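You operate a simulated robot arm through the tools that you are given. There is no shell and no other tool. Be economical: measure what you need, move in short steps, check, and stop when the job is done.

Carry out the task below with a simulated two-armed robot. There is one attempt and no reset: what you move stays moved.

JOB
Take the burnt fuse and put it on top of the track sheet on the top of the wooden side table. Then take the plugs carton and put it on the right end of the long oak bench. Then take the yellow foam block and put it on the lower shelf of the wooden side table. Then open the drawer of the long oak bench, take the yellow grip pad from the inside of the oak bench drawer and put it on the top of the multicore tray and shut the drawer again. Then switch the power switch of the synthesizer on. Then fetch the small loudspeaker and set it on top of the pink tape case. The order counts. Set down upright: yellow foam block.

The check looks at the end state, three seconds after you hand in, the way a careful person would. Anything else that was tipped, shoved, dropped, spilled or broken makes it a failure. Flat cloth is picked up by pressing the open fingertips on it (5 to 10 N) and closing them slowly along it; thin cloth reads only 2 to 8 mm in the jaws.

ROBOT AND FRAMES
Two 7-joint arms with two-finger parallel grippers on one trunk, on a base that drives. Base frame: it is fixed to the floor where the robot stands at the start and does not move with it; the origin is under the middle of the robot, x ahead of it, y to its left, z up. Units: m, rad, N and s.
The left shoulder is at the start at [0.07, 0.156, 1.005], the right one opposite. Places, roughly: burnt fuse [0.75, 0, 0.75]; drawer of the long oak bench [-2.9, -0.9, 0.7]; lower shelf of the wooden side table [0.5, -0.1, 0.3]; pink tape case [-0.5, 5, 0.5]; plugs carton [0.75, -0.5, 0.75]; power switch of the synthesizer [0.8, -1.1, 0.8]; right end of the long oak bench [-3, -0.9, 0.8]; small loudspeaker (14x14x6 cm) [-4.2, 2.9, 1.2]; top of the multicore tray [-2.7, 2.7, 0.8]; track sheet [0.5, 0, 0.75]; yellow foam block (15x20x19 cm) [-2.6, -0.9, 1.8]; yellow grip pad (10x7x7 cm) [-2.8, -0.9, 0.7]. Payload 3.91 kg a hand.
The tool frame of a hand sits at the grasp point between the pads (the TCP): z along the fingers, y along the line on which they close. The tips reach 0.03 m beyond it. The gripper opens to 0.11 m. The fingers are 0.02 m wide and 0.01 m thick; the gripper's body (0.048 by 0.112 m) begins 0.055 m behind the TCP.
Orientation is that of the tool frame in the base frame, as [roll, pitch, yaw] about the fixed x, y, z axes, in that order (R = Rz(yaw) Ry(pitch) Rx(roll)). With the fingers straight down and closing along the base's y, the tool's x points along the base's -x, its y along +y and its z along -z.

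CONTROLS
- The arms move only by the tool apply_moves. It takes "left_targets", "right_targets" or both (then of equal length, played together; a hand with none holds still); each is a list of rows, each a list of 7 numbers: the shift along the base's x, y, z in m, then the turn, a rotation vector about the base's x, y, z in rad, then the gripper command, from -1 (fully open) to 1 (shut), values between in proportion. In form: [[x, y, z, rx, ry, rz, jaw], ...]. A call has 1 to 12 rows; each row shifts and turns the commanded pose from where the row before left it. Rows are played at 5 a second. More than 0.05 m and 0.15 rad between two rows, or a gripper value outside its range, and nothing of the call is played. Where a pose cannot be reached the arm comes as near as it can. A force on the tool above 40 N (or 10 N above the force at the start of the call, whichever is more), or a blocked arm, ends the call early, and 0.2 s more pass. Each finger travels about 0.108 m/s and halts on what it meets, pressing with about 31 N; the grip force reading is that of the motor and also rises with nothing between the fingers. The clock runs only during rows and for 0.2 s after the last one: add rows that do not move to give the fingers time. It gives the time, the measured TCP pose, the force on the tool (base axes), the opening and the grip force at its end, in the units of the frame above (readings bear some noise), with the torque about the TCP (base axes, N m) and any sound that the robot's microphone picked up.
- Cameras (640 x 400 px; columns grow to the right, rows downward): "scene" is now at [0.1237, -0.0569, 1.2457]; the picture's right is [-0.60, -0.80, 0.00], its down [-0.36, 0.27, -0.89] and it looks along [0.71, -0.54, -0.45] (base axes); focal length 242 px, centre (320, 200). "left" rides on the left gripper at [0.072, -0.017, -0.103] in its tool frame; the picture's right is [0.23, 0.97, 0.00], its down [-0.76, 0.18, -0.62] and it looks along [-0.61, 0.14, 0.78] (tool axes); focal length 222 px, centre (320, 200). "right" rides on the right gripper at [0.072, 0.017, -0.103] in its tool frame; the picture's right is [-0.23, 0.97, 0.00], its down [-0.76, -0.18, -0.62] and it looks along [-0.61, -0.14, 0.78] (tool axes); focal length 222 px, centre (320, 200). There is no depth. A picture from a camera that has moved, and an enlarged one, comes with that camera's place and axes in the base frame and with its lens.
- grab_frame(camera): a new picture of that camera. The clock stands still meanwhile.
- raise_lower(by): slides the trunk up (or, below 0, down) by that many m; the arms and the scene camera ride with it, the base frame stays. It gives what a move gives, with no picture.
- roll_base(legs): drives the robot by 1 to 6 legs, each [ahead, left, turn to the left] in m, m and rad, along the robot's own axes; the way and the turn of a leg run together, so that a leg with both is an arc; at most 1.5 m and 3.142 rad a leg. The arms and the cameras ride along, it lands a little off, and it stops where it bumps. It gives what a move gives.
- aim_head(pan, tilt): turns the head with the scene camera to pan (to the left, within 1.501 rad either way) and tilt (down, from -0.506 to 1.204), counted from straight ahead of the robot. It gives what a move gives.
- close_up(camera, box): a new picture of the part [left, top, right, bottom] of that camera's present view, enlarged. The clock stands still meanwhile.
- job_done(): hands the job in; it is judged then, once.

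Work in short steps. Places have to be worked out from the pictures, the camera data and where the tool is seen: move nearer, look again, correct. Check each grasp and each placing, and mend what went wrong. You have 196 turns and 192 pictures in all, those below and enlarged ones among them. Open the grippers and draw the arms clear of the work before you hand the job in, unless the task says otherwise; then end with one line.

The tools are called after ">>>" by a JSON object that holds its "op" and its "data". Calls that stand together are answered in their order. apply_moves: Moves the arms, as the interface text tells. Its arguments: {"type":"object","properties":{"left_targets":{"type":"array","items":{"type":"array","items":{"type":"number"}}},"right_targets":{"type":"array","items":{"type":"array","items":{"type":"number"}}}},"required":[]} The other tools are called the same way: raise_lower (by) slides the trunk up or down; roll_base (legs) drives the base; aim_head (pan, tilt) turns the head that bears the scene camera; grab_frame (camera) takes a picture; close_up (camera, box) takes an enlarged picture of a part of a camera's view; job_done () hands the job in.

At the start:

```text
clock: 0.0
left_eef_pos: [0.7255, -0.136, 1.0988]
left_orientation: [-3.141, 0.001, -3.14]
left_force: [0.2, -0.6, 0.8]
left_torque: [0.0, -0.02, 0.01]
left_opening: 0.11
left_finger_force: 0.2
right_eef_pos: [0.5629, -0.6886, 1.1011]
right_orientation: [-3.142, -0.001, 3.141]
right_force: [-0.4, 0.0, 0.3]
right_torque: [0.02, 0.02, 0.01]
right_opening: 0.11
right_finger_force: 0.1
trunk travel left (down, up): [-0.45, 0.49]
robot x, y, heading: [0.0021, -0.002, 0.001]
head pan, tilt: [-0.649, 0.466]
```

scene: 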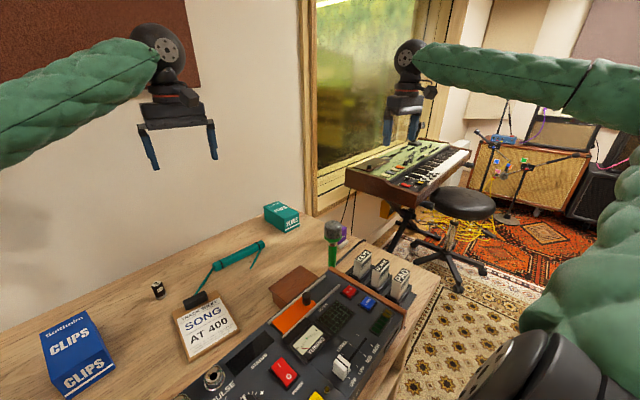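
right: 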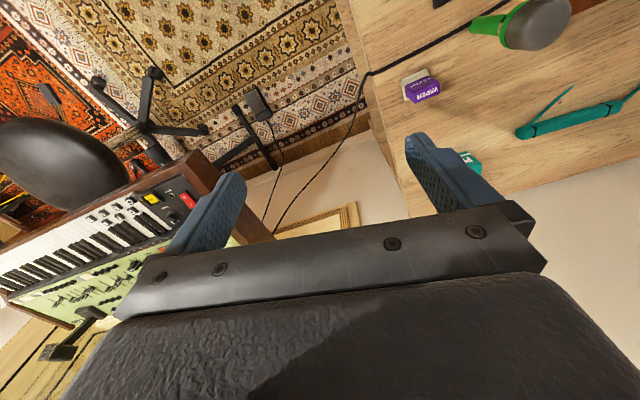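
left: 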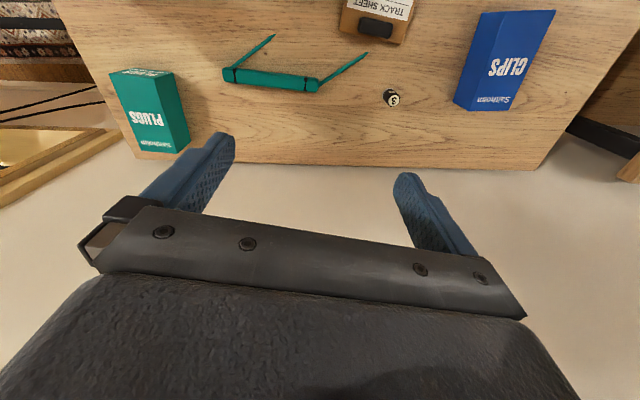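

I'll start by looking closely at the fuse and sheet area from the scene and left cameras.

>>> {"op": "close_up", "data": {"camera": "scene", "box": [120, 250, 280, 350]}}

>>> {"op": "close_up", "data": {"camera": "left", "box": [320, 0, 480, 100]}}

```text
4.00 times, centred on (200, 300) of scene
camera zoom: at [0.1237, -0.0569, 1.2457], right [-0.6, -0.8, 0.0], down [-0.36, 0.27, -0.89], along [0.71, -0.54, -0.45], focal length 969 px, centre (800, -200)
```

zoom: 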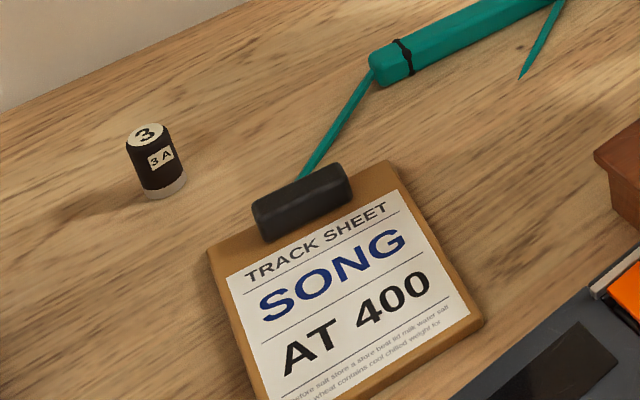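

```text
4.00 times, centred on (400, 50) of left
camera zoom: at [0.6539, -0.1535, 1.2019], right [-0.23, 0.97, 0.0], down [0.76, 0.18, 0.62], along [0.61, 0.14, -0.78], focal length 888 px, centre (0, 800)
```

zoom: 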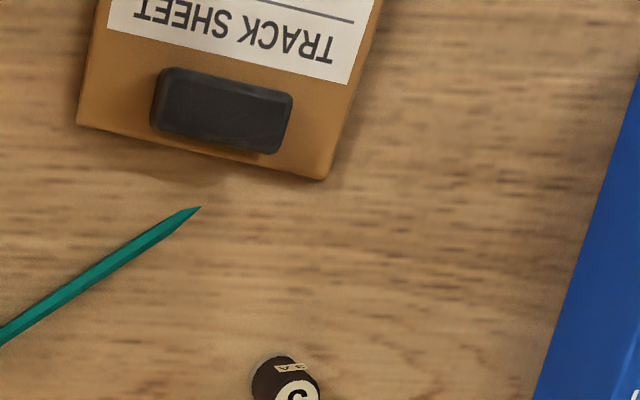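

The fuse is the small upright cylinder, about (0.725, -0.003) with its top at 0.79; the sheet's paper is centred near (0.555, -0.07). I move the left hand over the fuse and look.

>>> {"op": "apply_moves", "data": {"left_targets": [[0, 0.045, 0, 0, 0, 0, 0], [0, 0.045, 0, 0, 0, 0, 0], [0, 0.043, 0, 0, 0, 0, 0], [0, 0, -0.05, 0, 0, 0, 0], [0, 0, -0.05, 0, 0, 0, 0], [0, 0, -0.05, 0, 0, 0, 0], [0, 0, -0.05, 0, 0, 0, 0], [0, 0, 0, 0, 0, 0, 0]]}}

>>> {"op": "grab_frame", "data": {"camera": "left"}}

>>> {"op": "grab_frame", "data": {"camera": "scene"}}

```text
clock: 1.8
left_eef_pos: [0.7257, -0.0033, 0.8989]
left_orientation: [3.141, 0.0, -3.141]
left_force: [0.1, 0.0, -0.3]
left_torque: [0.03, 0.0, -0.03]
left_opening: 0.0549
left_finger_force: 0.0
right_eef_pos: [0.5602, -0.6877, 1.1005]
right_orientation: [-3.141, 0.0, -3.141]
right_force: [-0.7, -1.1, -0.1]
right_torque: [0.01, -0.01, 0.02]
right_opening: 0.11
right_finger_force: 0.2
trunk travel left (down, up): [-0.45, 0.49]
robot x, y, heading: [-0.0009, 0.0013, 0.002]
head pan, tilt: [-0.649, 0.466]
```

```text
186 pictures are left
camera left: at [0.653, -0.0201, 1.001], right [-0.23, 0.97, 0.0], down [0.76, 0.18, 0.62], along [0.61, 0.14, -0.78], focal length 222 px, centre (320, 200)
```

left: 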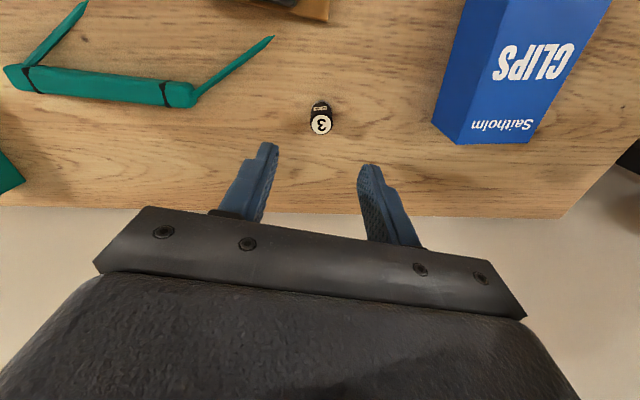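

```text
185 pictures are left
camera scene: at [0.1233, -0.0571, 1.2458], right [-0.6, -0.8, 0.0], down [-0.36, 0.27, -0.89], along [0.71, -0.54, -0.45], focal length 242 px, centre (320, 200)
```

scene: 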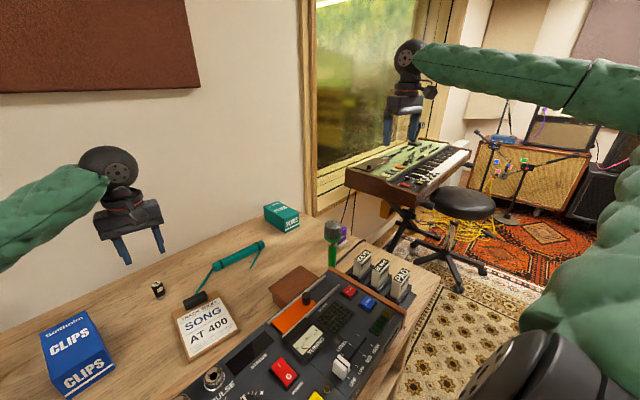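

The left camera confirms the fuse at about (0.728, -0.003). I descend and close on it.

>>> {"op": "apply_moves", "data": {"left_targets": [[0.002, 0, -0.04, 0, 0, 0, 0], [0, 0, -0.04, 0, 0, 0, 0], [0, 0, -0.03, 0, 0, 0, 0], [0, 0, 0, 0, 0, 0, 0], [0, 0, 0, 0, 0, 0, 0.5], [0, 0, 0, 0, 0, 0, 1], [0, 0, 0, 0, 0, 0, 1]]}}

>>> {"op": "grab_frame", "data": {"camera": "left"}}

```text
clock: 3.4
left_eef_pos: [0.7292, -0.002, 0.7892]
left_orientation: [-3.141, 0.001, -3.141]
left_force: [-1.0, -0.2, -0.4]
left_torque: [-0.03, 0.02, 0.01]
left_opening: 0.0197
left_finger_force: 30.7
right_eef_pos: [0.5614, -0.6878, 1.1002]
right_orientation: [-3.141, 0.0, -3.141]
right_force: [0.4, -0.5, 0.2]
right_torque: [0.03, -0.04, 0.03]
right_opening: 0.11
right_finger_force: 0.0
trunk travel left (down, up): [-0.45, 0.49]
robot x, y, heading: [0.003, 0.0004, -0.001]
head pan, tilt: [-0.649, 0.466]
```

```text
184 pictures are left
camera left: at [0.6557, -0.0204, 0.8918], right [-0.23, 0.97, 0.0], down [0.76, 0.18, 0.62], along [0.61, 0.14, -0.78], focal length 222 px, centre (320, 200)
```

left: 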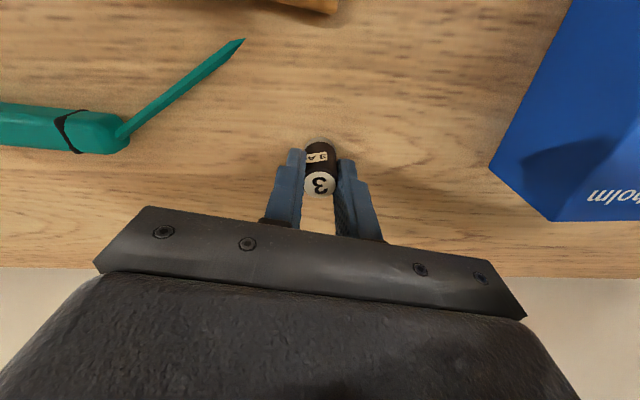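

Grasped (opening 0.02). I lift it and carry it over the paper.

>>> {"op": "apply_moves", "data": {"left_targets": [[0, 0, 0.05, 0, 0, 0, 1], [0, 0, 0.05, 0, 0, 0, 1], [-0.045, -0.017, 0, 0, 0, 0, 1], [-0.045, -0.017, 0, 0, 0, 0, 1], [-0.045, -0.017, 0, 0, 0, 0, 1], [-0.041, -0.017, 0, 0, 0, 0, 1], [0, 0, 0, 0, 0, 0, 1]]}}

>>> {"op": "grab_frame", "data": {"camera": "left"}}

>>> {"op": "close_up", "data": {"camera": "scene", "box": [120, 250, 280, 350]}}

```text
clock: 5.0
left_eef_pos: [0.5518, -0.0693, 0.8897]
left_orientation: [-3.141, -0.002, -3.14]
left_force: [1.6, 0.3, -0.1]
left_torque: [0.03, 0.02, -0.01]
left_opening: 0.0201
left_finger_force: 31.0
right_eef_pos: [0.561, -0.6871, 1.1]
right_orientation: [3.141, -0.001, -3.14]
right_force: [0.4, -0.3, -0.1]
right_torque: [0.01, -0.03, -0.06]
right_opening: 0.1101
right_finger_force: 0.1
trunk travel left (down, up): [-0.45, 0.49]
robot x, y, heading: [0.0001, -0.0002, 0.005]
head pan, tilt: [-0.649, 0.466]
```

```text
183 pictures are left
camera left: at [0.4791, -0.0877, 0.9921], right [-0.23, 0.97, 0.0], down [0.76, 0.18, 0.62], along [0.61, 0.14, -0.78], focal length 222 px, centre (320, 200)
```

left: 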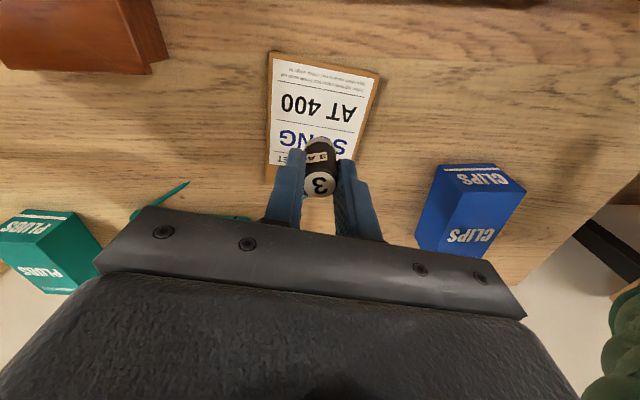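

```text
4.00 times, centred on (200, 300) of scene
camera zoom: at [0.124, -0.0564, 1.2457], right [-0.6, -0.8, 0.0], down [-0.36, 0.27, -0.89], along [0.71, -0.54, -0.45], focal length 969 px, centre (800, -200)
```

zoom: 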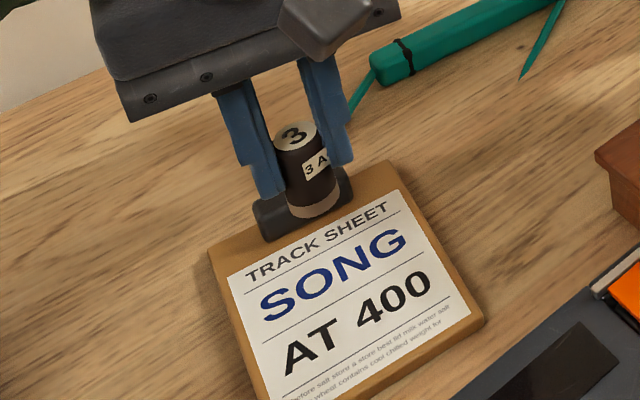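

Above the middle of the paper. Lower gently until contact.

>>> {"op": "apply_moves", "data": {"left_targets": [[0, 0, -0.04, 0, 0, 0, 1], [0, 0, -0.03, 0, 0, 0, 1], [0, 0, -0.01, 0, 0, 0, 1], [0, 0, 0, 0, 0, 0, 1]]}}

>>> {"op": "close_up", "data": {"camera": "scene", "box": [120, 250, 280, 350]}}

```text
clock: 6.0
left_eef_pos: [0.5514, -0.0693, 0.8096]
left_orientation: [3.141, 0.0, -3.141]
left_force: [0.1, -0.2, -0.1]
left_torque: [0.01, 0.0, 0.0]
left_opening: 0.0199
left_finger_force: 31.0
right_eef_pos: [0.5596, -0.6876, 1.0994]
right_orientation: [3.141, 0.0, -3.14]
right_force: [-0.6, -0.2, 0.3]
right_torque: [-0.01, 0.01, 0.0]
right_opening: 0.1101
right_finger_force: 0.0
trunk travel left (down, up): [-0.45, 0.49]
robot x, y, heading: [0.0001, 0.0002, 0.004]
head pan, tilt: [-0.649, 0.466]
```

```text
4.00 times, centred on (200, 300) of scene
camera zoom: at [0.1236, -0.0569, 1.2457], right [-0.6, -0.8, 0.0], down [-0.36, 0.27, -0.89], along [0.71, -0.54, -0.45], focal length 969 px, centre (800, -200)
```

zoom: 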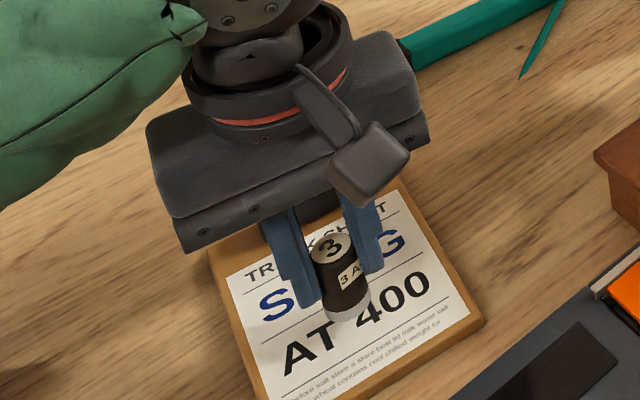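

Continue downward in 3 mm steps to feel for contact.

>>> {"op": "apply_moves", "data": {"left_targets": [[0, 0, -0.003, 0, 0, 0, 1], [0, 0, -0.003, 0, 0, 0, 1]]}}

>>> {"op": "apply_moves", "data": {"left_targets": [[0, 0, -0.002, 0, 0, 0, 1], [0, 0, 0, 0, 0, 0, 1]]}}

```text
clock: 6.6
left_eef_pos: [0.5516, -0.0702, 0.8036]
left_orientation: [-3.141, -0.001, -3.14]
left_force: [0.7, -0.6, -0.2]
left_torque: [0.01, -0.02, -0.02]
left_opening: 0.02
left_finger_force: 30.8
right_eef_pos: [0.5612, -0.687, 1.1004]
right_orientation: [3.142, 0.0, -3.14]
right_force: [-0.1, -0.3, 0.8]
right_torque: [-0.01, 0.01, -0.03]
right_opening: 0.1103
right_finger_force: 0.0
trunk travel left (down, up): [-0.45, 0.49]
robot x, y, heading: [-0.0019, -0.0006, 0.001]
head pan, tilt: [-0.649, 0.466]
```

```text
clock: 7.2
left_eef_pos: [0.5522, -0.0699, 0.8022]
left_orientation: [3.141, -0.001, -3.14]
left_force: [-0.6, 0.0, -0.6]
left_torque: [0.0, 0.02, 0.01]
left_opening: 0.02
left_finger_force: 30.9
right_eef_pos: [0.5591, -0.6861, 1.1005]
right_orientation: [-3.14, 0.0, -3.141]
right_force: [0.7, 0.0, 0.4]
right_torque: [-0.01, -0.03, 0.01]
right_opening: 0.1101
right_finger_force: 0.0
trunk travel left (down, up): [-0.45, 0.49]
robot x, y, heading: [0.0005, 0.0044, -0.002]
head pan, tilt: [-0.649, 0.466]
```

>>> {"op": "apply_moves", "data": {"left_targets": [[0, 0, -0.002, 0, 0, 0, 1], [0, 0, -0.002, 0, 0, 0, 1]]}}

>>> {"op": "close_up", "data": {"camera": "left", "box": [240, 100, 400, 200]}}

```text
clock: 7.8
left_eef_pos: [0.5529, -0.0712, 0.7981]
left_orientation: [-3.141, 0.001, -3.141]
left_force: [0.9, 1.2, 15.1]
left_torque: [0.01, 0.03, -0.02]
left_opening: 0.0202
left_finger_force: 31.1
right_eef_pos: [0.5608, -0.6869, 1.1001]
right_orientation: [3.141, -0.001, -3.141]
right_force: [-0.2, 0.1, -1.1]
right_torque: [0.02, 0.03, 0.02]
right_opening: 0.1097
right_finger_force: 0.1
trunk travel left (down, up): [-0.45, 0.49]
robot x, y, heading: [-0.0, -0.0004, 0.004]
head pan, tilt: [-0.649, 0.466]
```

```text
4.00 times, centred on (320, 150) of left
camera zoom: at [0.4793, -0.0884, 0.9015], right [-0.23, 0.97, 0.0], down [0.76, 0.18, 0.62], along [0.61, 0.14, -0.78], focal length 888 px, centre (320, 400)
```

zoom: 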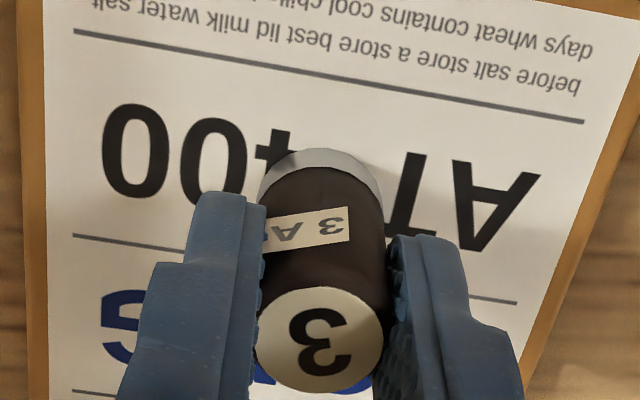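

Contact at 15 N. I ease up 1 mm, open slowly part way, and rise clear.

>>> {"op": "apply_moves", "data": {"left_targets": [[0, 0, 0.001, 0, 0, 0, 1], [0, 0, 0, 0, 0, 0, 0.3], [0, 0, 0, 0, 0, 0, 0], [0, 0, 0, 0, 0, 0, 0], [0, 0, 0.04, 0, 0, 0, 0], [0, 0, 0.05, 0, 0, 0, 0], [0, 0, 0.05, 0, 0, 0, 0], [0, 0.05, 0.0, 0, 0, 0, 0], [0, 0.05, 0.0, 0, 0, 0, 0], [0, 0.05, 0.0, 0, 0, 0, 0]]}}

>>> {"op": "grab_frame", "data": {"camera": "scene"}}

>>> {"op": "close_up", "data": {"camera": "scene", "box": [240, 170, 360, 245]}}

```text
clock: 10.0
left_eef_pos: [0.5512, 0.0833, 0.9403]
left_orientation: [-3.14, -0.001, 3.14]
left_force: [-0.5, -0.2, 0.3]
left_torque: [0.0, -0.03, -0.02]
left_opening: 0.055
left_finger_force: 0.2
right_eef_pos: [0.56, -0.6856, 1.1021]
right_orientation: [-3.14, 0.0, 3.139]
right_force: [-1.1, -0.6, 0.9]
right_torque: [-0.03, -0.02, -0.01]
right_opening: 0.1101
right_finger_force: 0.1
trunk travel left (down, up): [-0.45, 0.49]
robot x, y, heading: [-0.0014, 0.0003, -0.002]
head pan, tilt: [-0.649, 0.466]
```

```text
179 pictures are left
camera scene: at [0.1232, -0.0552, 1.2459], right [-0.61, -0.8, 0.0], down [-0.36, 0.27, -0.89], along [0.71, -0.54, -0.45], focal length 242 px, centre (320, 200)
```

scene: 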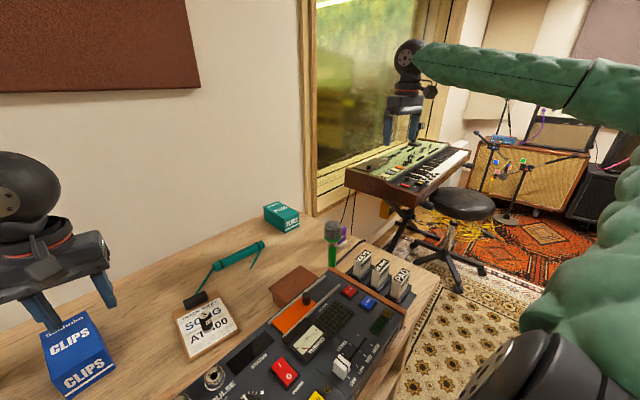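

```text
5.33 times, centred on (300, 208) of scene
camera zoom: at [0.1232, -0.0552, 1.2459], right [-0.61, -0.8, 0.0], down [-0.36, 0.27, -0.89], along [0.71, -0.54, -0.45], focal length 1292 px, centre (427, 160)
```

zoom: 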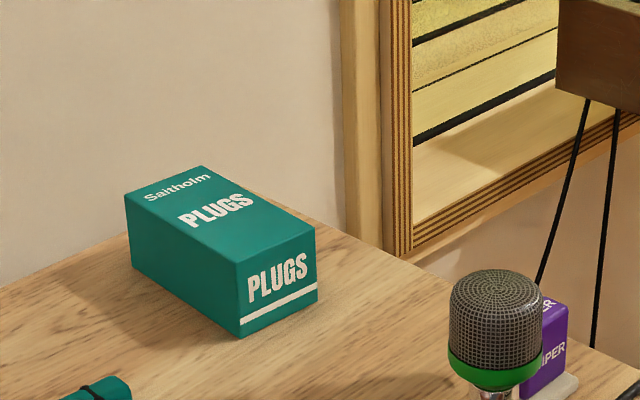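

The fuse stands on the paper. The carton lies flat with centre about (0.840, -0.415), top 0.803, turned about +0.13 rad; I bring the right hand above it.

>>> {"op": "apply_moves", "data": {"right_targets": [[0.035, 0.034, 0, 0, 0, 0.016, -1], [0.035, 0.034, 0, 0, 0, 0.016, -1], [0.035, 0.034, 0, 0, 0, 0.016, -1], [0.035, 0.034, 0, 0, 0, 0.016, -1], [0.035, 0.034, 0, 0, 0, 0.016, -1], [0.035, 0.034, 0, 0, 0, 0.016, -1], [0.035, 0.034, 0, 0, 0, 0.016, -1], [0.035, 0.034, 0, 0, 0, 0.016, -1], [0, 0, -0.05, 0, 0, 0, -1], [0, 0, -0.05, 0, 0, 0, -1], [0, 0, -0.05, 0, 0, 0, -1], [0, 0, 0, 0, 0, 0, -1]]}}

>>> {"op": "grab_frame", "data": {"camera": "right"}}

>>> {"op": "grab_frame", "data": {"camera": "scene"}}

```text
clock: 12.6
left_eef_pos: [0.5523, 0.0804, 0.9408]
left_orientation: [-3.141, 0.001, -3.141]
left_force: [-0.1, 1.2, -0.1]
left_torque: [0.02, 0.01, 0.0]
left_opening: 0.0548
left_finger_force: 0.1
right_eef_pos: [0.8414, -0.4145, 0.9495]
right_orientation: [3.14, 0.0, -3.012]
right_force: [-0.4, 0.7, -0.1]
right_torque: [0.0, 0.0, -0.03]
right_opening: 0.1099
right_finger_force: 0.1
trunk travel left (down, up): [-0.45, 0.49]
robot x, y, heading: [-0.0008, 0.0008, -0.0]
head pan, tilt: [-0.649, 0.466]
```

```text
177 pictures are left
camera right: at [0.767, -0.4063, 1.0548], right [0.1, 0.99, 0.0], down [0.78, -0.08, 0.62], along [0.62, -0.06, -0.78], focal length 222 px, centre (320, 200)
```

right: 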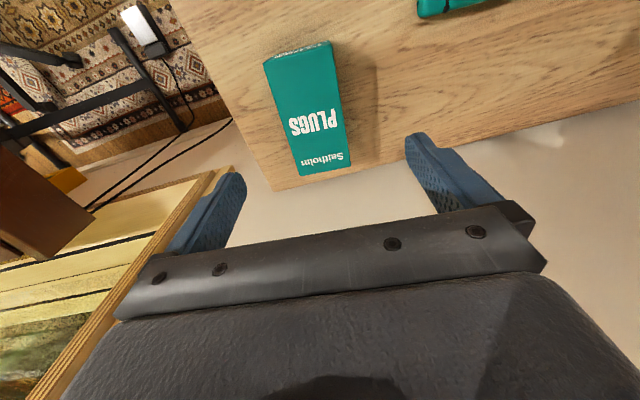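

```text
176 pictures are left
camera scene: at [0.1233, -0.0558, 1.2459], right [-0.6, -0.8, 0.0], down [-0.36, 0.27, -0.89], along [0.71, -0.54, -0.45], focal length 242 px, centre (320, 200)
```

scene: 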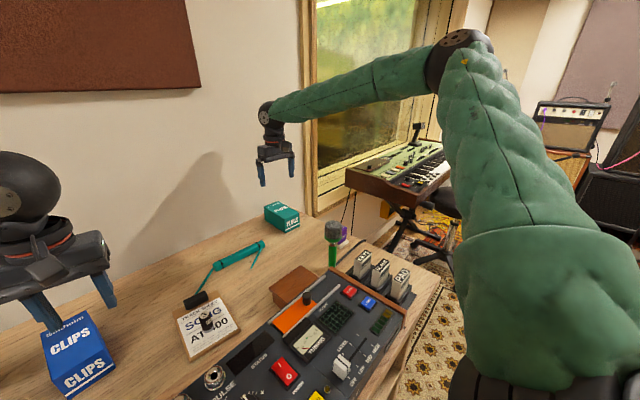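

The right camera puts the carton's centre at about (0.848, -0.421). I shift slightly, go down and close.

>>> {"op": "apply_moves", "data": {"right_targets": [[0.003, -0.006, -0.04, 0, 0, 0, -1], [0, 0, -0.04, 0, 0, 0, -1], [0, 0, -0.04, 0, 0, 0, -1], [0, 0, -0.04, 0, 0, 0, -1], [0, 0, 0, 0, 0, 0, -0.5], [0, 0, 0, 0, 0, 0, 0], [0, 0, 0, 0, 0, 0, 0.5], [0, 0, 0, 0, 0, 0, 1], [0, 0, 0, 0, 0, 0, 1]]}}

>>> {"op": "grab_frame", "data": {"camera": "right"}}

```text
clock: 14.6
left_eef_pos: [0.5517, 0.0802, 0.9396]
left_orientation: [3.141, 0.002, -3.14]
left_force: [-0.1, 0.9, -0.6]
left_torque: [-0.04, -0.02, -0.02]
left_opening: 0.055
left_finger_force: 0.1
right_eef_pos: [0.8445, -0.4197, 0.7906]
right_orientation: [-3.141, 0.001, -3.014]
right_force: [0.7, -0.8, 1.4]
right_torque: [0.17, -0.29, 0.03]
right_opening: 0.0694
right_finger_force: 31.0
trunk travel left (down, up): [-0.45, 0.49]
robot x, y, heading: [-0.0008, -0.003, 0.002]
head pan, tilt: [-0.649, 0.466]
```

```text
175 pictures are left
camera right: at [0.7704, -0.4126, 0.8943], right [0.1, 0.99, 0.0], down [0.78, -0.08, 0.62], along [0.62, -0.06, -0.78], focal length 222 px, centre (320, 200)
```

right: 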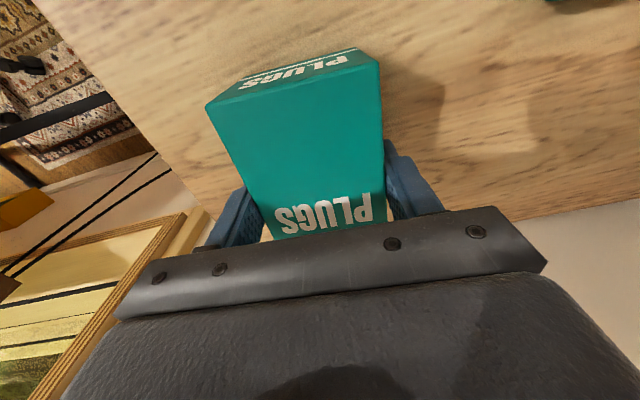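

Carton is gripped at 0.069 m. I lift it and draw both arms back in toward the body.

>>> {"op": "apply_moves", "data": {"right_targets": [[0, 0, 0.04, 0, 0, 0, 1], [0, 0, 0.05, 0, 0, 0, 1], [0, 0, 0.05, 0, 0, 0, 1], [0, 0, 0.05, 0, 0, 0, 1], [0, 0, 0.05, 0, 0, 0, 1], [0, 0, 0.05, 0, 0, 0, 1], [-0.05, 0, 0, 0, 0, 0, 1], [-0.05, 0, 0, 0, 0, 0, 1], [-0.05, 0, 0, 0, 0, 0, 1], [-0.05, 0, 0, 0, 0, 0, 1], [-0.05, 0, 0, 0, 0, 0, 1], [-0.05, 0, 0, 0, 0, 0, 1]], "left_targets": [[0, 0.03, 0.04, 0, 0, 0, 0], [0, 0.03, 0.04, 0, 0, 0, 0], [0, 0.03, 0.04, 0, 0, 0, 0], [0, 0.03, 0.03, 0, 0, 0, 0], [0, 0.03, 0, 0, 0, 0, 0], [0, 0.03, 0, 0, 0, 0, 0], [-0.02, 0, 0, 0, 0, 0, 0], [-0.02, 0, 0, 0, 0, 0, 0], [-0.02, 0, 0, 0, 0, 0, 0], [-0.02, 0, 0, 0, 0, 0, 0], [-0.02, 0, 0, 0, 0, 0, 0], [-0.02, 0, 0, 0, 0, 0, 0]]}}

>>> {"op": "aim_head", "data": {"pan": 0, "tilt": 0.6}}

>>> {"op": "grab_frame", "data": {"camera": "scene"}}

```text
clock: 17.2
left_eef_pos: [0.4295, 0.2597, 1.09]
left_orientation: [-3.142, 0.001, -3.14]
left_force: [-0.8, -0.3, 0.8]
left_torque: [0.01, -0.04, 0.01]
left_opening: 0.055
left_finger_force: 0.0
right_eef_pos: [0.5418, -0.4208, 1.0818]
right_orientation: [3.141, 0.001, -3.012]
right_force: [-0.8, 0.1, -1.3]
right_torque: [-0.02, -0.03, 0.01]
right_opening: 0.0696
right_finger_force: 30.7
trunk travel left (down, up): [-0.45, 0.49]
robot x, y, heading: [-0.0009, 0.0008, -0.0]
head pan, tilt: [-0.649, 0.466]
```

```text
clock: 18.2
left_eef_pos: [0.4327, 0.2598, 1.0886]
left_orientation: [-3.141, 0.0, -3.141]
left_force: [0.0, -0.1, 1.0]
left_torque: [-0.02, 0.01, 0.01]
left_opening: 0.0549
left_finger_force: 0.1
right_eef_pos: [0.5452, -0.4208, 1.08]
right_orientation: [-3.141, 0.002, -3.012]
right_force: [0.2, 0.0, -3.1]
right_torque: [-0.01, 0.04, 0.0]
right_opening: 0.0694
right_finger_force: 31.5
trunk travel left (down, up): [-0.45, 0.49]
robot x, y, heading: [0.0, -0.0012, 0.003]
head pan, tilt: [0.0, 0.6]
```

```text
174 pictures are left
camera scene: at [0.1392, -0.0012, 1.2335], right [0.0, -1.0, 0.0], down [-0.57, 0.0, -0.82], along [0.82, 0.0, -0.57], focal length 242 px, centre (320, 200)
```

scene: 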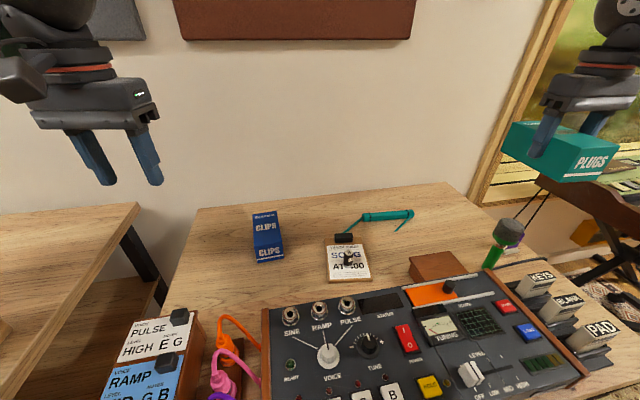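

Next I survey the surroundings before turning: look left and right.

>>> {"op": "aim_head", "data": {"pan": 1.5, "tilt": 0.3}}

>>> {"op": "grab_frame", "data": {"camera": "scene"}}

>>> {"op": "aim_head", "data": {"pan": -1.5, "tilt": 0.3}}

>>> {"op": "grab_frame", "data": {"camera": "scene"}}

```text
clock: 19.8
left_eef_pos: [0.432, 0.2608, 1.089]
left_orientation: [-3.141, 0.001, -3.139]
left_force: [0.0, 0.1, -0.8]
left_torque: [-0.01, -0.03, 0.0]
left_opening: 0.0551
left_finger_force: 0.1
right_eef_pos: [0.5446, -0.4207, 1.0799]
right_orientation: [3.141, 0.0, -3.012]
right_force: [0.5, 0.1, -3.1]
right_torque: [0.0, 0.01, 0.01]
right_opening: 0.0698
right_finger_force: 31.2
trunk travel left (down, up): [-0.45, 0.49]
robot x, y, heading: [-0.0021, -0.0014, -0.001]
head pan, tilt: [1.499, 0.3]
```

```text
173 pictures are left
camera scene: at [0.0574, 0.0919, 1.261], right [1.0, -0.07, 0.0], down [-0.02, -0.29, -0.96], along [0.07, 0.95, -0.3], focal length 242 px, centre (320, 200)
```

scene: 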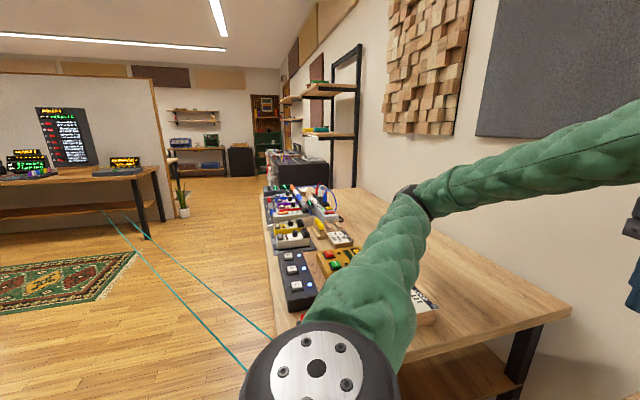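

```text
clock: 22.4
left_eef_pos: [0.4325, 0.2592, 1.0883]
left_orientation: [3.141, 0.0, 3.141]
left_force: [0.1, 0.4, -0.3]
left_torque: [0.04, -0.02, 0.0]
left_opening: 0.0549
left_finger_force: 0.1
right_eef_pos: [0.5453, -0.4207, 1.079]
right_orientation: [3.141, 0.0, -3.014]
right_force: [0.0, 0.0, -2.9]
right_torque: [0.02, 0.03, -0.02]
right_opening: 0.0698
right_finger_force: 31.2
trunk travel left (down, up): [-0.45, 0.49]
robot x, y, heading: [-0.0011, 0.0002, -0.0]
head pan, tilt: [-1.499, 0.3]
```

```text
172 pictures are left
camera scene: at [0.0574, -0.0944, 1.261], right [-1.0, -0.07, 0.0], down [-0.02, 0.29, -0.96], along [0.07, -0.95, -0.3], focal length 242 px, centre (320, 200)
```

scene: 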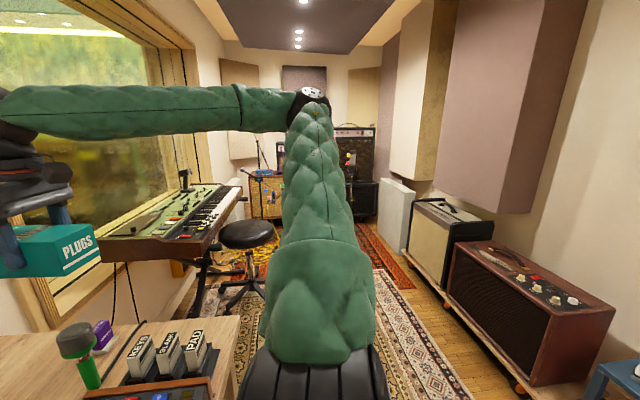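

The room to the left and behind seems open, with a stool and amps behind on the right. I back up a little and turn left a quarter to look behind.

>>> {"op": "roll_base", "data": {"legs": [[-0.2, 0, 0], [0, 0, 1.57]]}}

>>> {"op": "aim_head", "data": {"pan": 1.4, "tilt": 0.3}}

>>> {"op": "grab_frame", "data": {"camera": "scene"}}

>>> {"op": "aim_head", "data": {"pan": 0.3, "tilt": 0.3}}

>>> {"op": "grab_frame", "data": {"camera": "scene"}}

```text
clock: 27.9
left_eef_pos: [-0.467, 0.4293, 1.0896]
left_orientation: [3.141, 0.001, -1.556]
left_force: [0.0, 0.1, -0.1]
left_torque: [-0.02, 0.01, 0.01]
left_opening: 0.0552
left_finger_force: 0.0
right_eef_pos: [0.212, 0.5499, 1.0804]
right_orientation: [-3.14, 0.001, -1.428]
right_force: [-1.2, -0.1, -1.2]
right_torque: [-0.03, 0.01, 0.0]
right_opening: 0.0699
right_finger_force: 31.1
trunk travel left (down, up): [-0.45, 0.49]
robot x, y, heading: [-0.1999, 0.0018, 1.583]
head pan, tilt: [-1.499, 0.3]
```

```text
clock: 30.4
left_eef_pos: [-0.4675, 0.429, 1.0885]
left_orientation: [3.141, 0.002, -1.556]
left_force: [-0.4, -0.7, 0.3]
left_torque: [0.0, -0.02, -0.01]
left_opening: 0.055
left_finger_force: 0.0
right_eef_pos: [0.2119, 0.5492, 1.0806]
right_orientation: [-3.14, 0.001, -1.426]
right_force: [0.2, -0.6, -1.4]
right_torque: [-0.02, -0.02, 0.02]
right_opening: 0.0695
right_finger_force: 31.5
trunk travel left (down, up): [-0.45, 0.49]
robot x, y, heading: [-0.2045, -0.0005, 1.588]
head pan, tilt: [1.4, 0.3]
```

```text
171 pictures are left
camera scene: at [-0.2941, 0.064, 1.2611], right [0.16, 0.99, 0.0], down [0.29, -0.05, -0.96], along [-0.94, 0.15, -0.3], focal length 242 px, centre (320, 200)
```

scene: 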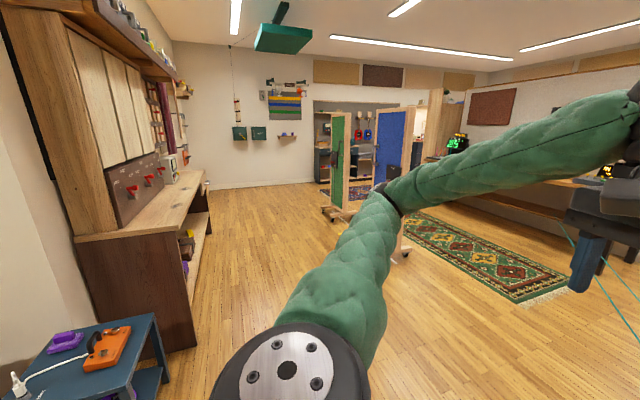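

```text
clock: 31.7
left_eef_pos: [-0.4675, 0.4282, 1.0892]
left_orientation: [-3.142, -0.001, -1.556]
left_force: [0.0, 0.2, -0.8]
left_torque: [0.04, -0.02, -0.04]
left_opening: 0.055
left_finger_force: 0.1
right_eef_pos: [0.2124, 0.5501, 1.0801]
right_orientation: [3.141, -0.001, -1.427]
right_force: [0.6, 0.6, -2.3]
right_torque: [-0.01, -0.02, 0.01]
right_opening: 0.0695
right_finger_force: 31.1
trunk travel left (down, up): [-0.45, 0.49]
robot x, y, heading: [-0.2039, 0.0005, 1.583]
head pan, tilt: [0.3, 0.3]
```

```text
170 pictures are left
camera scene: at [-0.2308, 0.1382, 1.261], right [0.95, 0.31, 0.0], down [0.09, -0.28, -0.96], along [-0.3, 0.91, -0.3], focal length 242 px, centre (320, 200)
```

scene: 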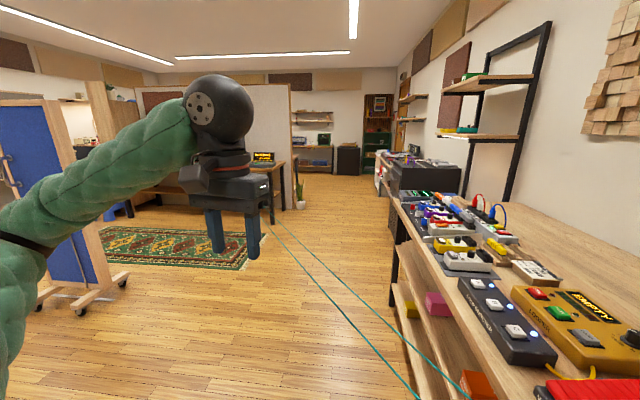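

The oak bench runs along the y≈-1 wall, its front near y=-0.5, with my right-hand side being -x once I face it. I turn to -x, drive along it, then face it.

>>> {"op": "roll_base", "data": {"legs": [[0, 0, 1.557], [1.25, 0, 0], [1.2, 0, 0]]}}

>>> {"op": "aim_head", "data": {"pan": 1.0, "tilt": 0.2}}

>>> {"op": "grab_frame", "data": {"camera": "scene"}}

```text
clock: 40.2
left_eef_pos: [-1.5327, -0.3038, 1.0926]
left_orientation: [3.139, 0.007, 0.12]
left_force: [0.7, 0.7, -0.1]
left_torque: [0.01, -0.03, 0.01]
left_opening: 0.0547
left_finger_force: 0.1
right_eef_pos: [-1.7199, 0.3632, 1.0816]
right_orientation: [3.141, 0.004, 0.237]
right_force: [-0.5, -0.1, -2.0]
right_torque: [0.02, -0.05, 0.02]
right_opening: 0.0698
right_finger_force: 31.0
trunk travel left (down, up): [-0.45, 0.49]
robot x, y, heading: [-1.1346, 0.0016, -3.033]
head pan, tilt: [0.3, 0.3]
stopped in leg 2: the robot was blocked; the commanded pose is now the measured one
```

```text
clock: 41.3
left_eef_pos: [-1.5314, -0.303, 1.0939]
left_orientation: [3.138, 0.007, 0.117]
left_force: [0.9, 0.2, 0.5]
left_torque: [0.01, 0.01, 0.02]
left_opening: 0.0553
left_finger_force: 0.0
right_eef_pos: [-1.7184, 0.3636, 1.0832]
right_orientation: [-3.141, 0.006, 0.239]
right_force: [-0.3, -0.9, -2.2]
right_torque: [0.01, -0.03, 0.05]
right_opening: 0.0696
right_finger_force: 30.6
trunk travel left (down, up): [-0.45, 0.49]
robot x, y, heading: [-1.14, 0.0003, -3.035]
head pan, tilt: [1.0, 0.201]
```

```text
169 pictures are left
camera scene: at [-1.2221, -0.0846, 1.271], right [-0.89, 0.45, 0.0], down [0.08, 0.18, -0.98], along [-0.44, -0.88, -0.19], focal length 242 px, centre (320, 200)
```

scene: 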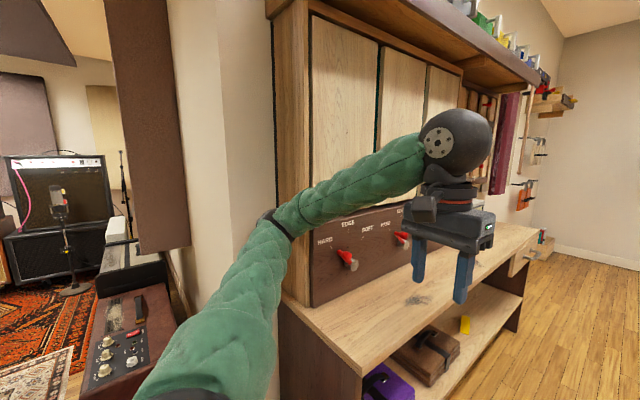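

The base got blocked and turned slightly left, so something is at my left. I look down there.

>>> {"op": "aim_head", "data": {"pan": 1.5, "tilt": 1.0}}

>>> {"op": "grab_frame", "data": {"camera": "scene"}}

>>> {"op": "aim_head", "data": {"pan": 0.6, "tilt": 1.1}}

>>> {"op": "grab_frame", "data": {"camera": "scene"}}

```text
clock: 42.4
left_eef_pos: [-1.5305, -0.3033, 1.0925]
left_orientation: [3.14, 0.007, 0.117]
left_force: [0.0, 0.9, -0.5]
left_torque: [-0.01, 0.0, 0.0]
left_opening: 0.055
left_finger_force: 0.0
right_eef_pos: [-1.7174, 0.3641, 1.0846]
right_orientation: [3.141, 0.006, 0.238]
right_force: [0.2, 0.3, -2.2]
right_torque: [0.01, 0.02, -0.02]
right_opening: 0.0699
right_finger_force: 31.3
trunk travel left (down, up): [-0.45, 0.49]
robot x, y, heading: [-1.1359, 0.0019, -3.037]
head pan, tilt: [1.499, 1.0]
```

```text
168 pictures are left
camera scene: at [-1.1779, -0.0715, 1.2021], right [-1.0, -0.04, 0.01], down [-0.03, 0.84, -0.54], along [0.01, -0.54, -0.84], focal length 242 px, centre (320, 200)
```

scene: 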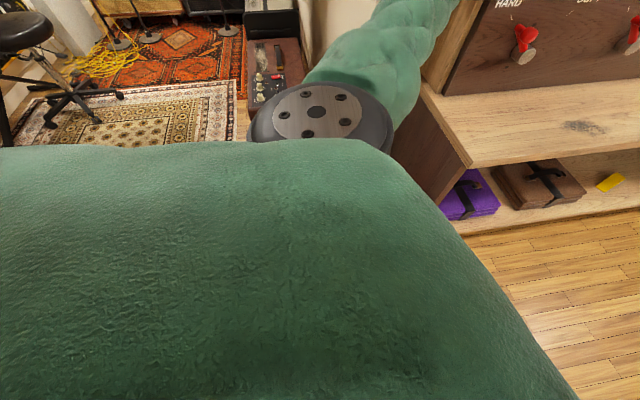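

```text
clock: 43.6
left_eef_pos: [-1.5311, -0.303, 1.0922]
left_orientation: [3.14, 0.007, 0.116]
left_force: [0.7, 0.3, 0.6]
left_torque: [-0.01, 0.0, -0.03]
left_opening: 0.0549
left_finger_force: 0.1
right_eef_pos: [-1.7168, 0.3635, 1.0839]
right_orientation: [-3.14, 0.008, 0.238]
right_force: [0.1, -0.3, -1.2]
right_torque: [0.0, -0.03, 0.03]
right_opening: 0.0696
right_finger_force: 30.5
trunk travel left (down, up): [-0.45, 0.49]
robot x, y, heading: [-1.1361, 0.0042, -3.03]
head pan, tilt: [0.6, 1.1]
```

```text
167 pictures are left
camera scene: at [-1.2283, -0.043, 1.1956], right [-0.65, 0.76, 0.0], down [0.67, 0.58, -0.46], along [-0.35, -0.3, -0.89], focal length 242 px, centre (320, 200)
```

scene: 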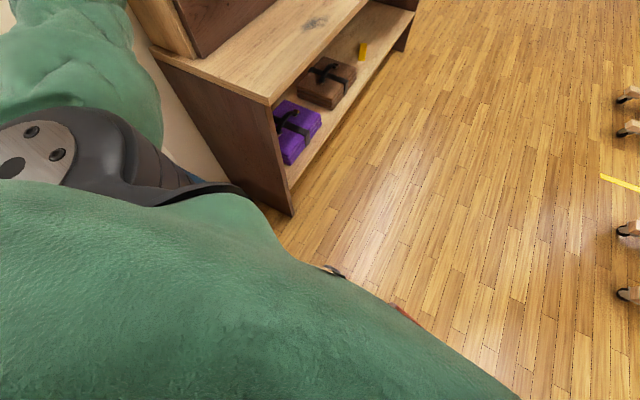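

I look straight down ahead to see the base and what may block it.

>>> {"op": "aim_head", "data": {"pan": 0.0, "tilt": 1.2}}

>>> {"op": "grab_frame", "data": {"camera": "scene"}}

>>> {"op": "grab_frame", "data": {"camera": "left"}}

>>> {"op": "grab_frame", "data": {"camera": "right"}}

```text
clock: 44.6
left_eef_pos: [-1.5317, -0.3035, 1.0939]
left_orientation: [3.139, 0.006, 0.118]
left_force: [0.0, 0.6, 0.7]
left_torque: [0.01, -0.03, 0.03]
left_opening: 0.055
left_finger_force: 0.1
right_eef_pos: [-1.718, 0.3634, 1.0841]
right_orientation: [-3.141, 0.007, 0.237]
right_force: [0.3, 1.1, -2.5]
right_torque: [0.03, 0.0, -0.02]
right_opening: 0.0695
right_finger_force: 31.1
trunk travel left (down, up): [-0.45, 0.49]
robot x, y, heading: [-1.1378, -0.0005, -3.034]
head pan, tilt: [0.0, 1.201]
```

```text
166 pictures are left
camera scene: at [-1.2361, -0.008, 1.1896], right [-0.11, 0.99, 0.0], down [0.92, 0.1, -0.37], along [-0.37, -0.04, -0.93], focal length 242 px, centre (320, 200)
```

scene: 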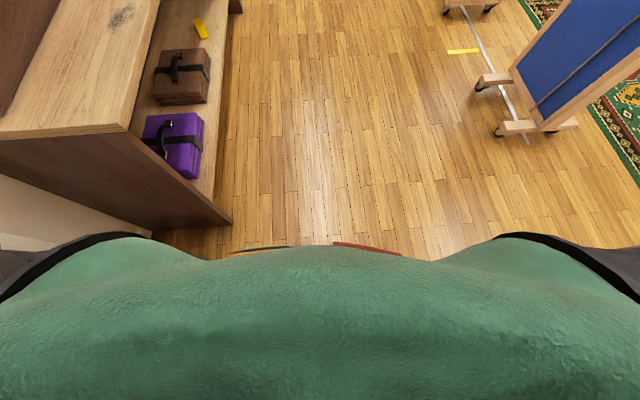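

```text
165 pictures are left
camera left: at [-1.4614, -0.2789, 1.1947], right [0.34, -0.94, 0.0], down [-0.73, -0.26, 0.63], along [-0.59, -0.21, -0.78], focal length 222 px, centre (320, 200)
```

left: 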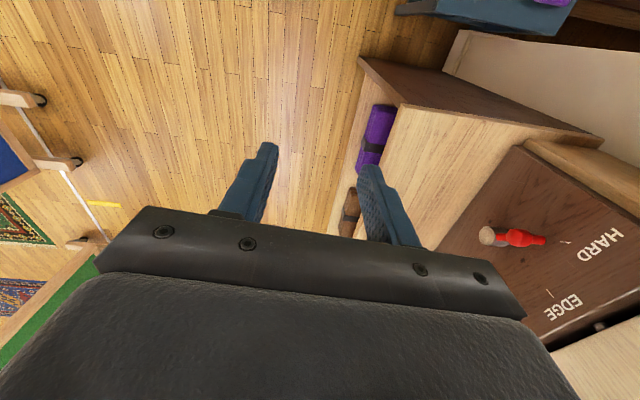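

```text
164 pictures are left
camera right: at [-1.6423, 0.3646, 1.1872], right [0.01, -1.0, 0.0], down [-0.78, -0.01, 0.63], along [-0.63, -0.01, -0.78], focal length 222 px, centre (320, 200)
```

right: 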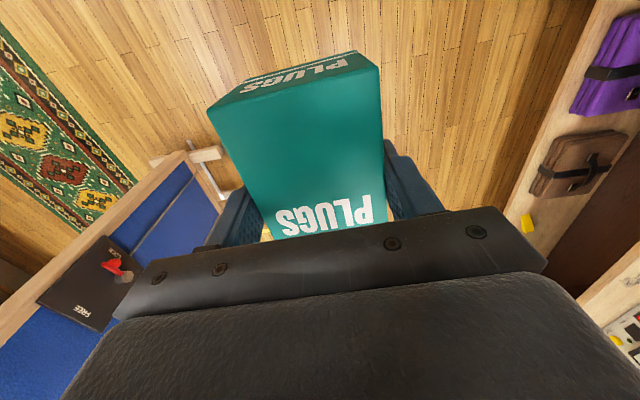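

There is something low right in front of the base (grey/red edges). I back off a bit and look again.

>>> {"op": "roll_base", "data": {"legs": [[-0.3, 0, 0]]}}

>>> {"op": "aim_head", "data": {"pan": 0.0, "tilt": 1.0}}

>>> {"op": "grab_frame", "data": {"camera": "scene"}}

```text
clock: 46.6
left_eef_pos: [-1.238, -0.2732, 1.0896]
left_orientation: [-3.141, 0.002, 0.116]
left_force: [0.1, -0.4, -0.7]
left_torque: [0.0, 0.05, 0.04]
left_opening: 0.0551
left_finger_force: 0.1
right_eef_pos: [-1.4219, 0.3945, 1.0817]
right_orientation: [-3.141, 0.001, 0.235]
right_force: [0.4, -0.2, -1.9]
right_torque: [-0.01, -0.02, -0.01]
right_opening: 0.0695
right_finger_force: 30.6
trunk travel left (down, up): [-0.45, 0.49]
robot x, y, heading: [-0.8386, 0.0386, -3.032]
head pan, tilt: [0.0, 1.201]
```

```text
clock: 47.4
left_eef_pos: [-1.2384, -0.273, 1.089]
left_orientation: [3.141, 0.0, 0.116]
left_force: [-0.6, 0.1, 1.0]
left_torque: [0.01, -0.03, 0.0]
left_opening: 0.0552
left_finger_force: 0.1
right_eef_pos: [-1.4229, 0.3943, 1.0802]
right_orientation: [-3.139, 0.0, 0.236]
right_force: [0.3, 0.3, -1.6]
right_torque: [-0.01, -0.03, 0.01]
right_opening: 0.0697
right_finger_force: 31.0
trunk travel left (down, up): [-0.45, 0.49]
robot x, y, heading: [-0.8364, 0.0371, -3.034]
head pan, tilt: [0.0, 1.0]
```

```text
163 pictures are left
camera scene: at [-0.9566, 0.02, 1.2015], right [-0.11, 0.99, 0.0], down [0.84, 0.09, -0.54], along [-0.54, -0.06, -0.84], focal length 242 px, centre (320, 200)
```

scene: 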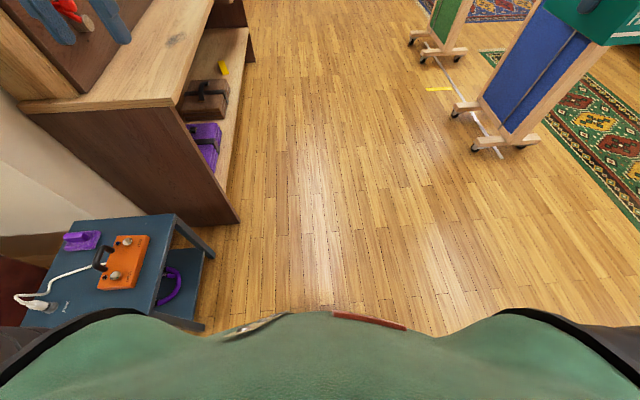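

The grey/red edges are the robot's own base, which is wide (~0.4+ to the side) and met the blue stool's leg; the stool looks unmoved relative to the bench. I pull the right hand in, sidestep right, and take a wider line.

>>> {"op": "apply_moves", "data": {"right_targets": [[0.045, -0.02, 0, 0, 0, 0, 1], [0.045, -0.02, 0, 0, 0, 0, 1], [0.045, -0.02, 0, 0, 0, 0, 1], [0.045, -0.02, 0, 0, 0, 0, 1], [0, 0, 0, 0, 0, 0, 1]]}}

>>> {"op": "close_up", "data": {"camera": "scene", "box": [0, 150, 320, 350]}}

>>> {"op": "roll_base", "data": {"legs": [[0, -0.22, -0.11], [0.9, 0, 0]]}}

>>> {"op": "aim_head", "data": {"pan": 0.6, "tilt": 0.5}}

>>> {"op": "grab_frame", "data": {"camera": "scene"}}

```text
clock: 48.6
left_eef_pos: [-1.2386, -0.2724, 1.0881]
left_orientation: [-3.141, 0.001, 0.113]
left_force: [-0.5, -0.3, -0.1]
left_torque: [-0.03, 0.03, 0.01]
left_opening: 0.0549
left_finger_force: 0.1
right_eef_pos: [-1.243, 0.314, 1.0807]
right_orientation: [-3.14, -0.002, 0.236]
right_force: [-0.5, 0.2, -1.4]
right_torque: [-0.02, -0.05, -0.02]
right_opening: 0.0696
right_finger_force: 31.3
trunk travel left (down, up): [-0.45, 0.49]
robot x, y, heading: [-0.8354, 0.0308, -3.04]
head pan, tilt: [0.0, 1.0]
```

```text
2.00 times, centred on (160, 250) of scene
camera zoom: at [-0.9572, 0.0205, 1.2014], right [-0.11, 0.99, 0.0], down [0.84, 0.09, -0.54], along [-0.54, -0.06, -0.84], focal length 485 px, centre (640, 100)
```

zoom: 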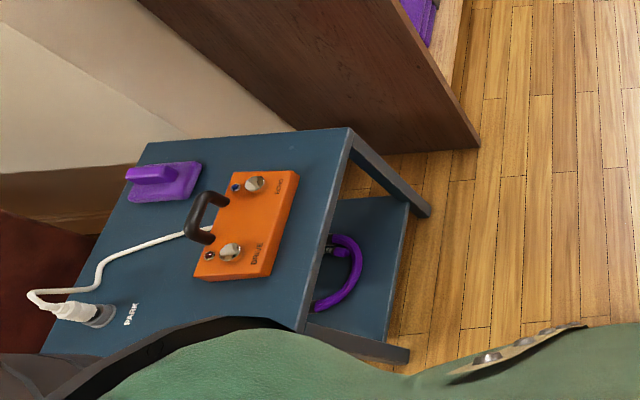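

```text
clock: 54.6
left_eef_pos: [-2.1781, 0.0008, 1.0898]
left_orientation: [3.141, -0.001, 0.002]
left_force: [-1.8, -0.6, -0.6]
left_torque: [-0.02, 0.0, 0.02]
left_opening: 0.0551
left_finger_force: 0.1
right_eef_pos: [-2.1171, 0.5832, 1.0807]
right_orientation: [-3.138, 0.0, 0.121]
right_force: [0.2, 0.3, -1.0]
right_torque: [-0.04, 0.0, 0.01]
right_opening: 0.0694
right_finger_force: 31.0
trunk travel left (down, up): [-0.45, 0.49]
robot x, y, heading: [-1.7437, 0.263, 3.136]
head pan, tilt: [0.0, 1.0]
```

```text
clock: 55.6
left_eef_pos: [-2.1779, -0.0004, 1.0885]
left_orientation: [-3.141, 0.002, 0.002]
left_force: [0.6, -0.1, 0.3]
left_torque: [0.0, -0.02, 0.03]
left_opening: 0.0549
left_finger_force: 0.2
right_eef_pos: [-2.1156, 0.5844, 1.0813]
right_orientation: [-3.139, 0.0, 0.122]
right_force: [-0.8, -0.3, -2.4]
right_torque: [-0.01, 0.01, -0.01]
right_opening: 0.0696
right_finger_force: 31.0
trunk travel left (down, up): [-0.45, 0.49]
robot x, y, heading: [-1.7465, 0.26, 3.134]
head pan, tilt: [0.6, 0.499]
```

```text
161 pictures are left
camera scene: at [-1.8704, 0.2082, 1.2426], right [-0.56, 0.83, 0.0], down [0.4, 0.27, -0.88], along [-0.73, -0.49, -0.48], focal length 242 px, centre (320, 200)
```

scene: 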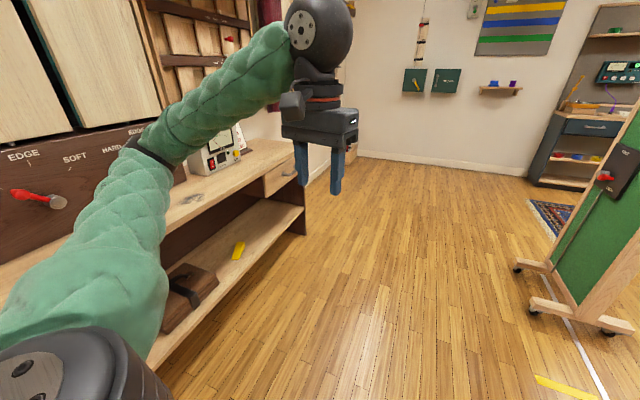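

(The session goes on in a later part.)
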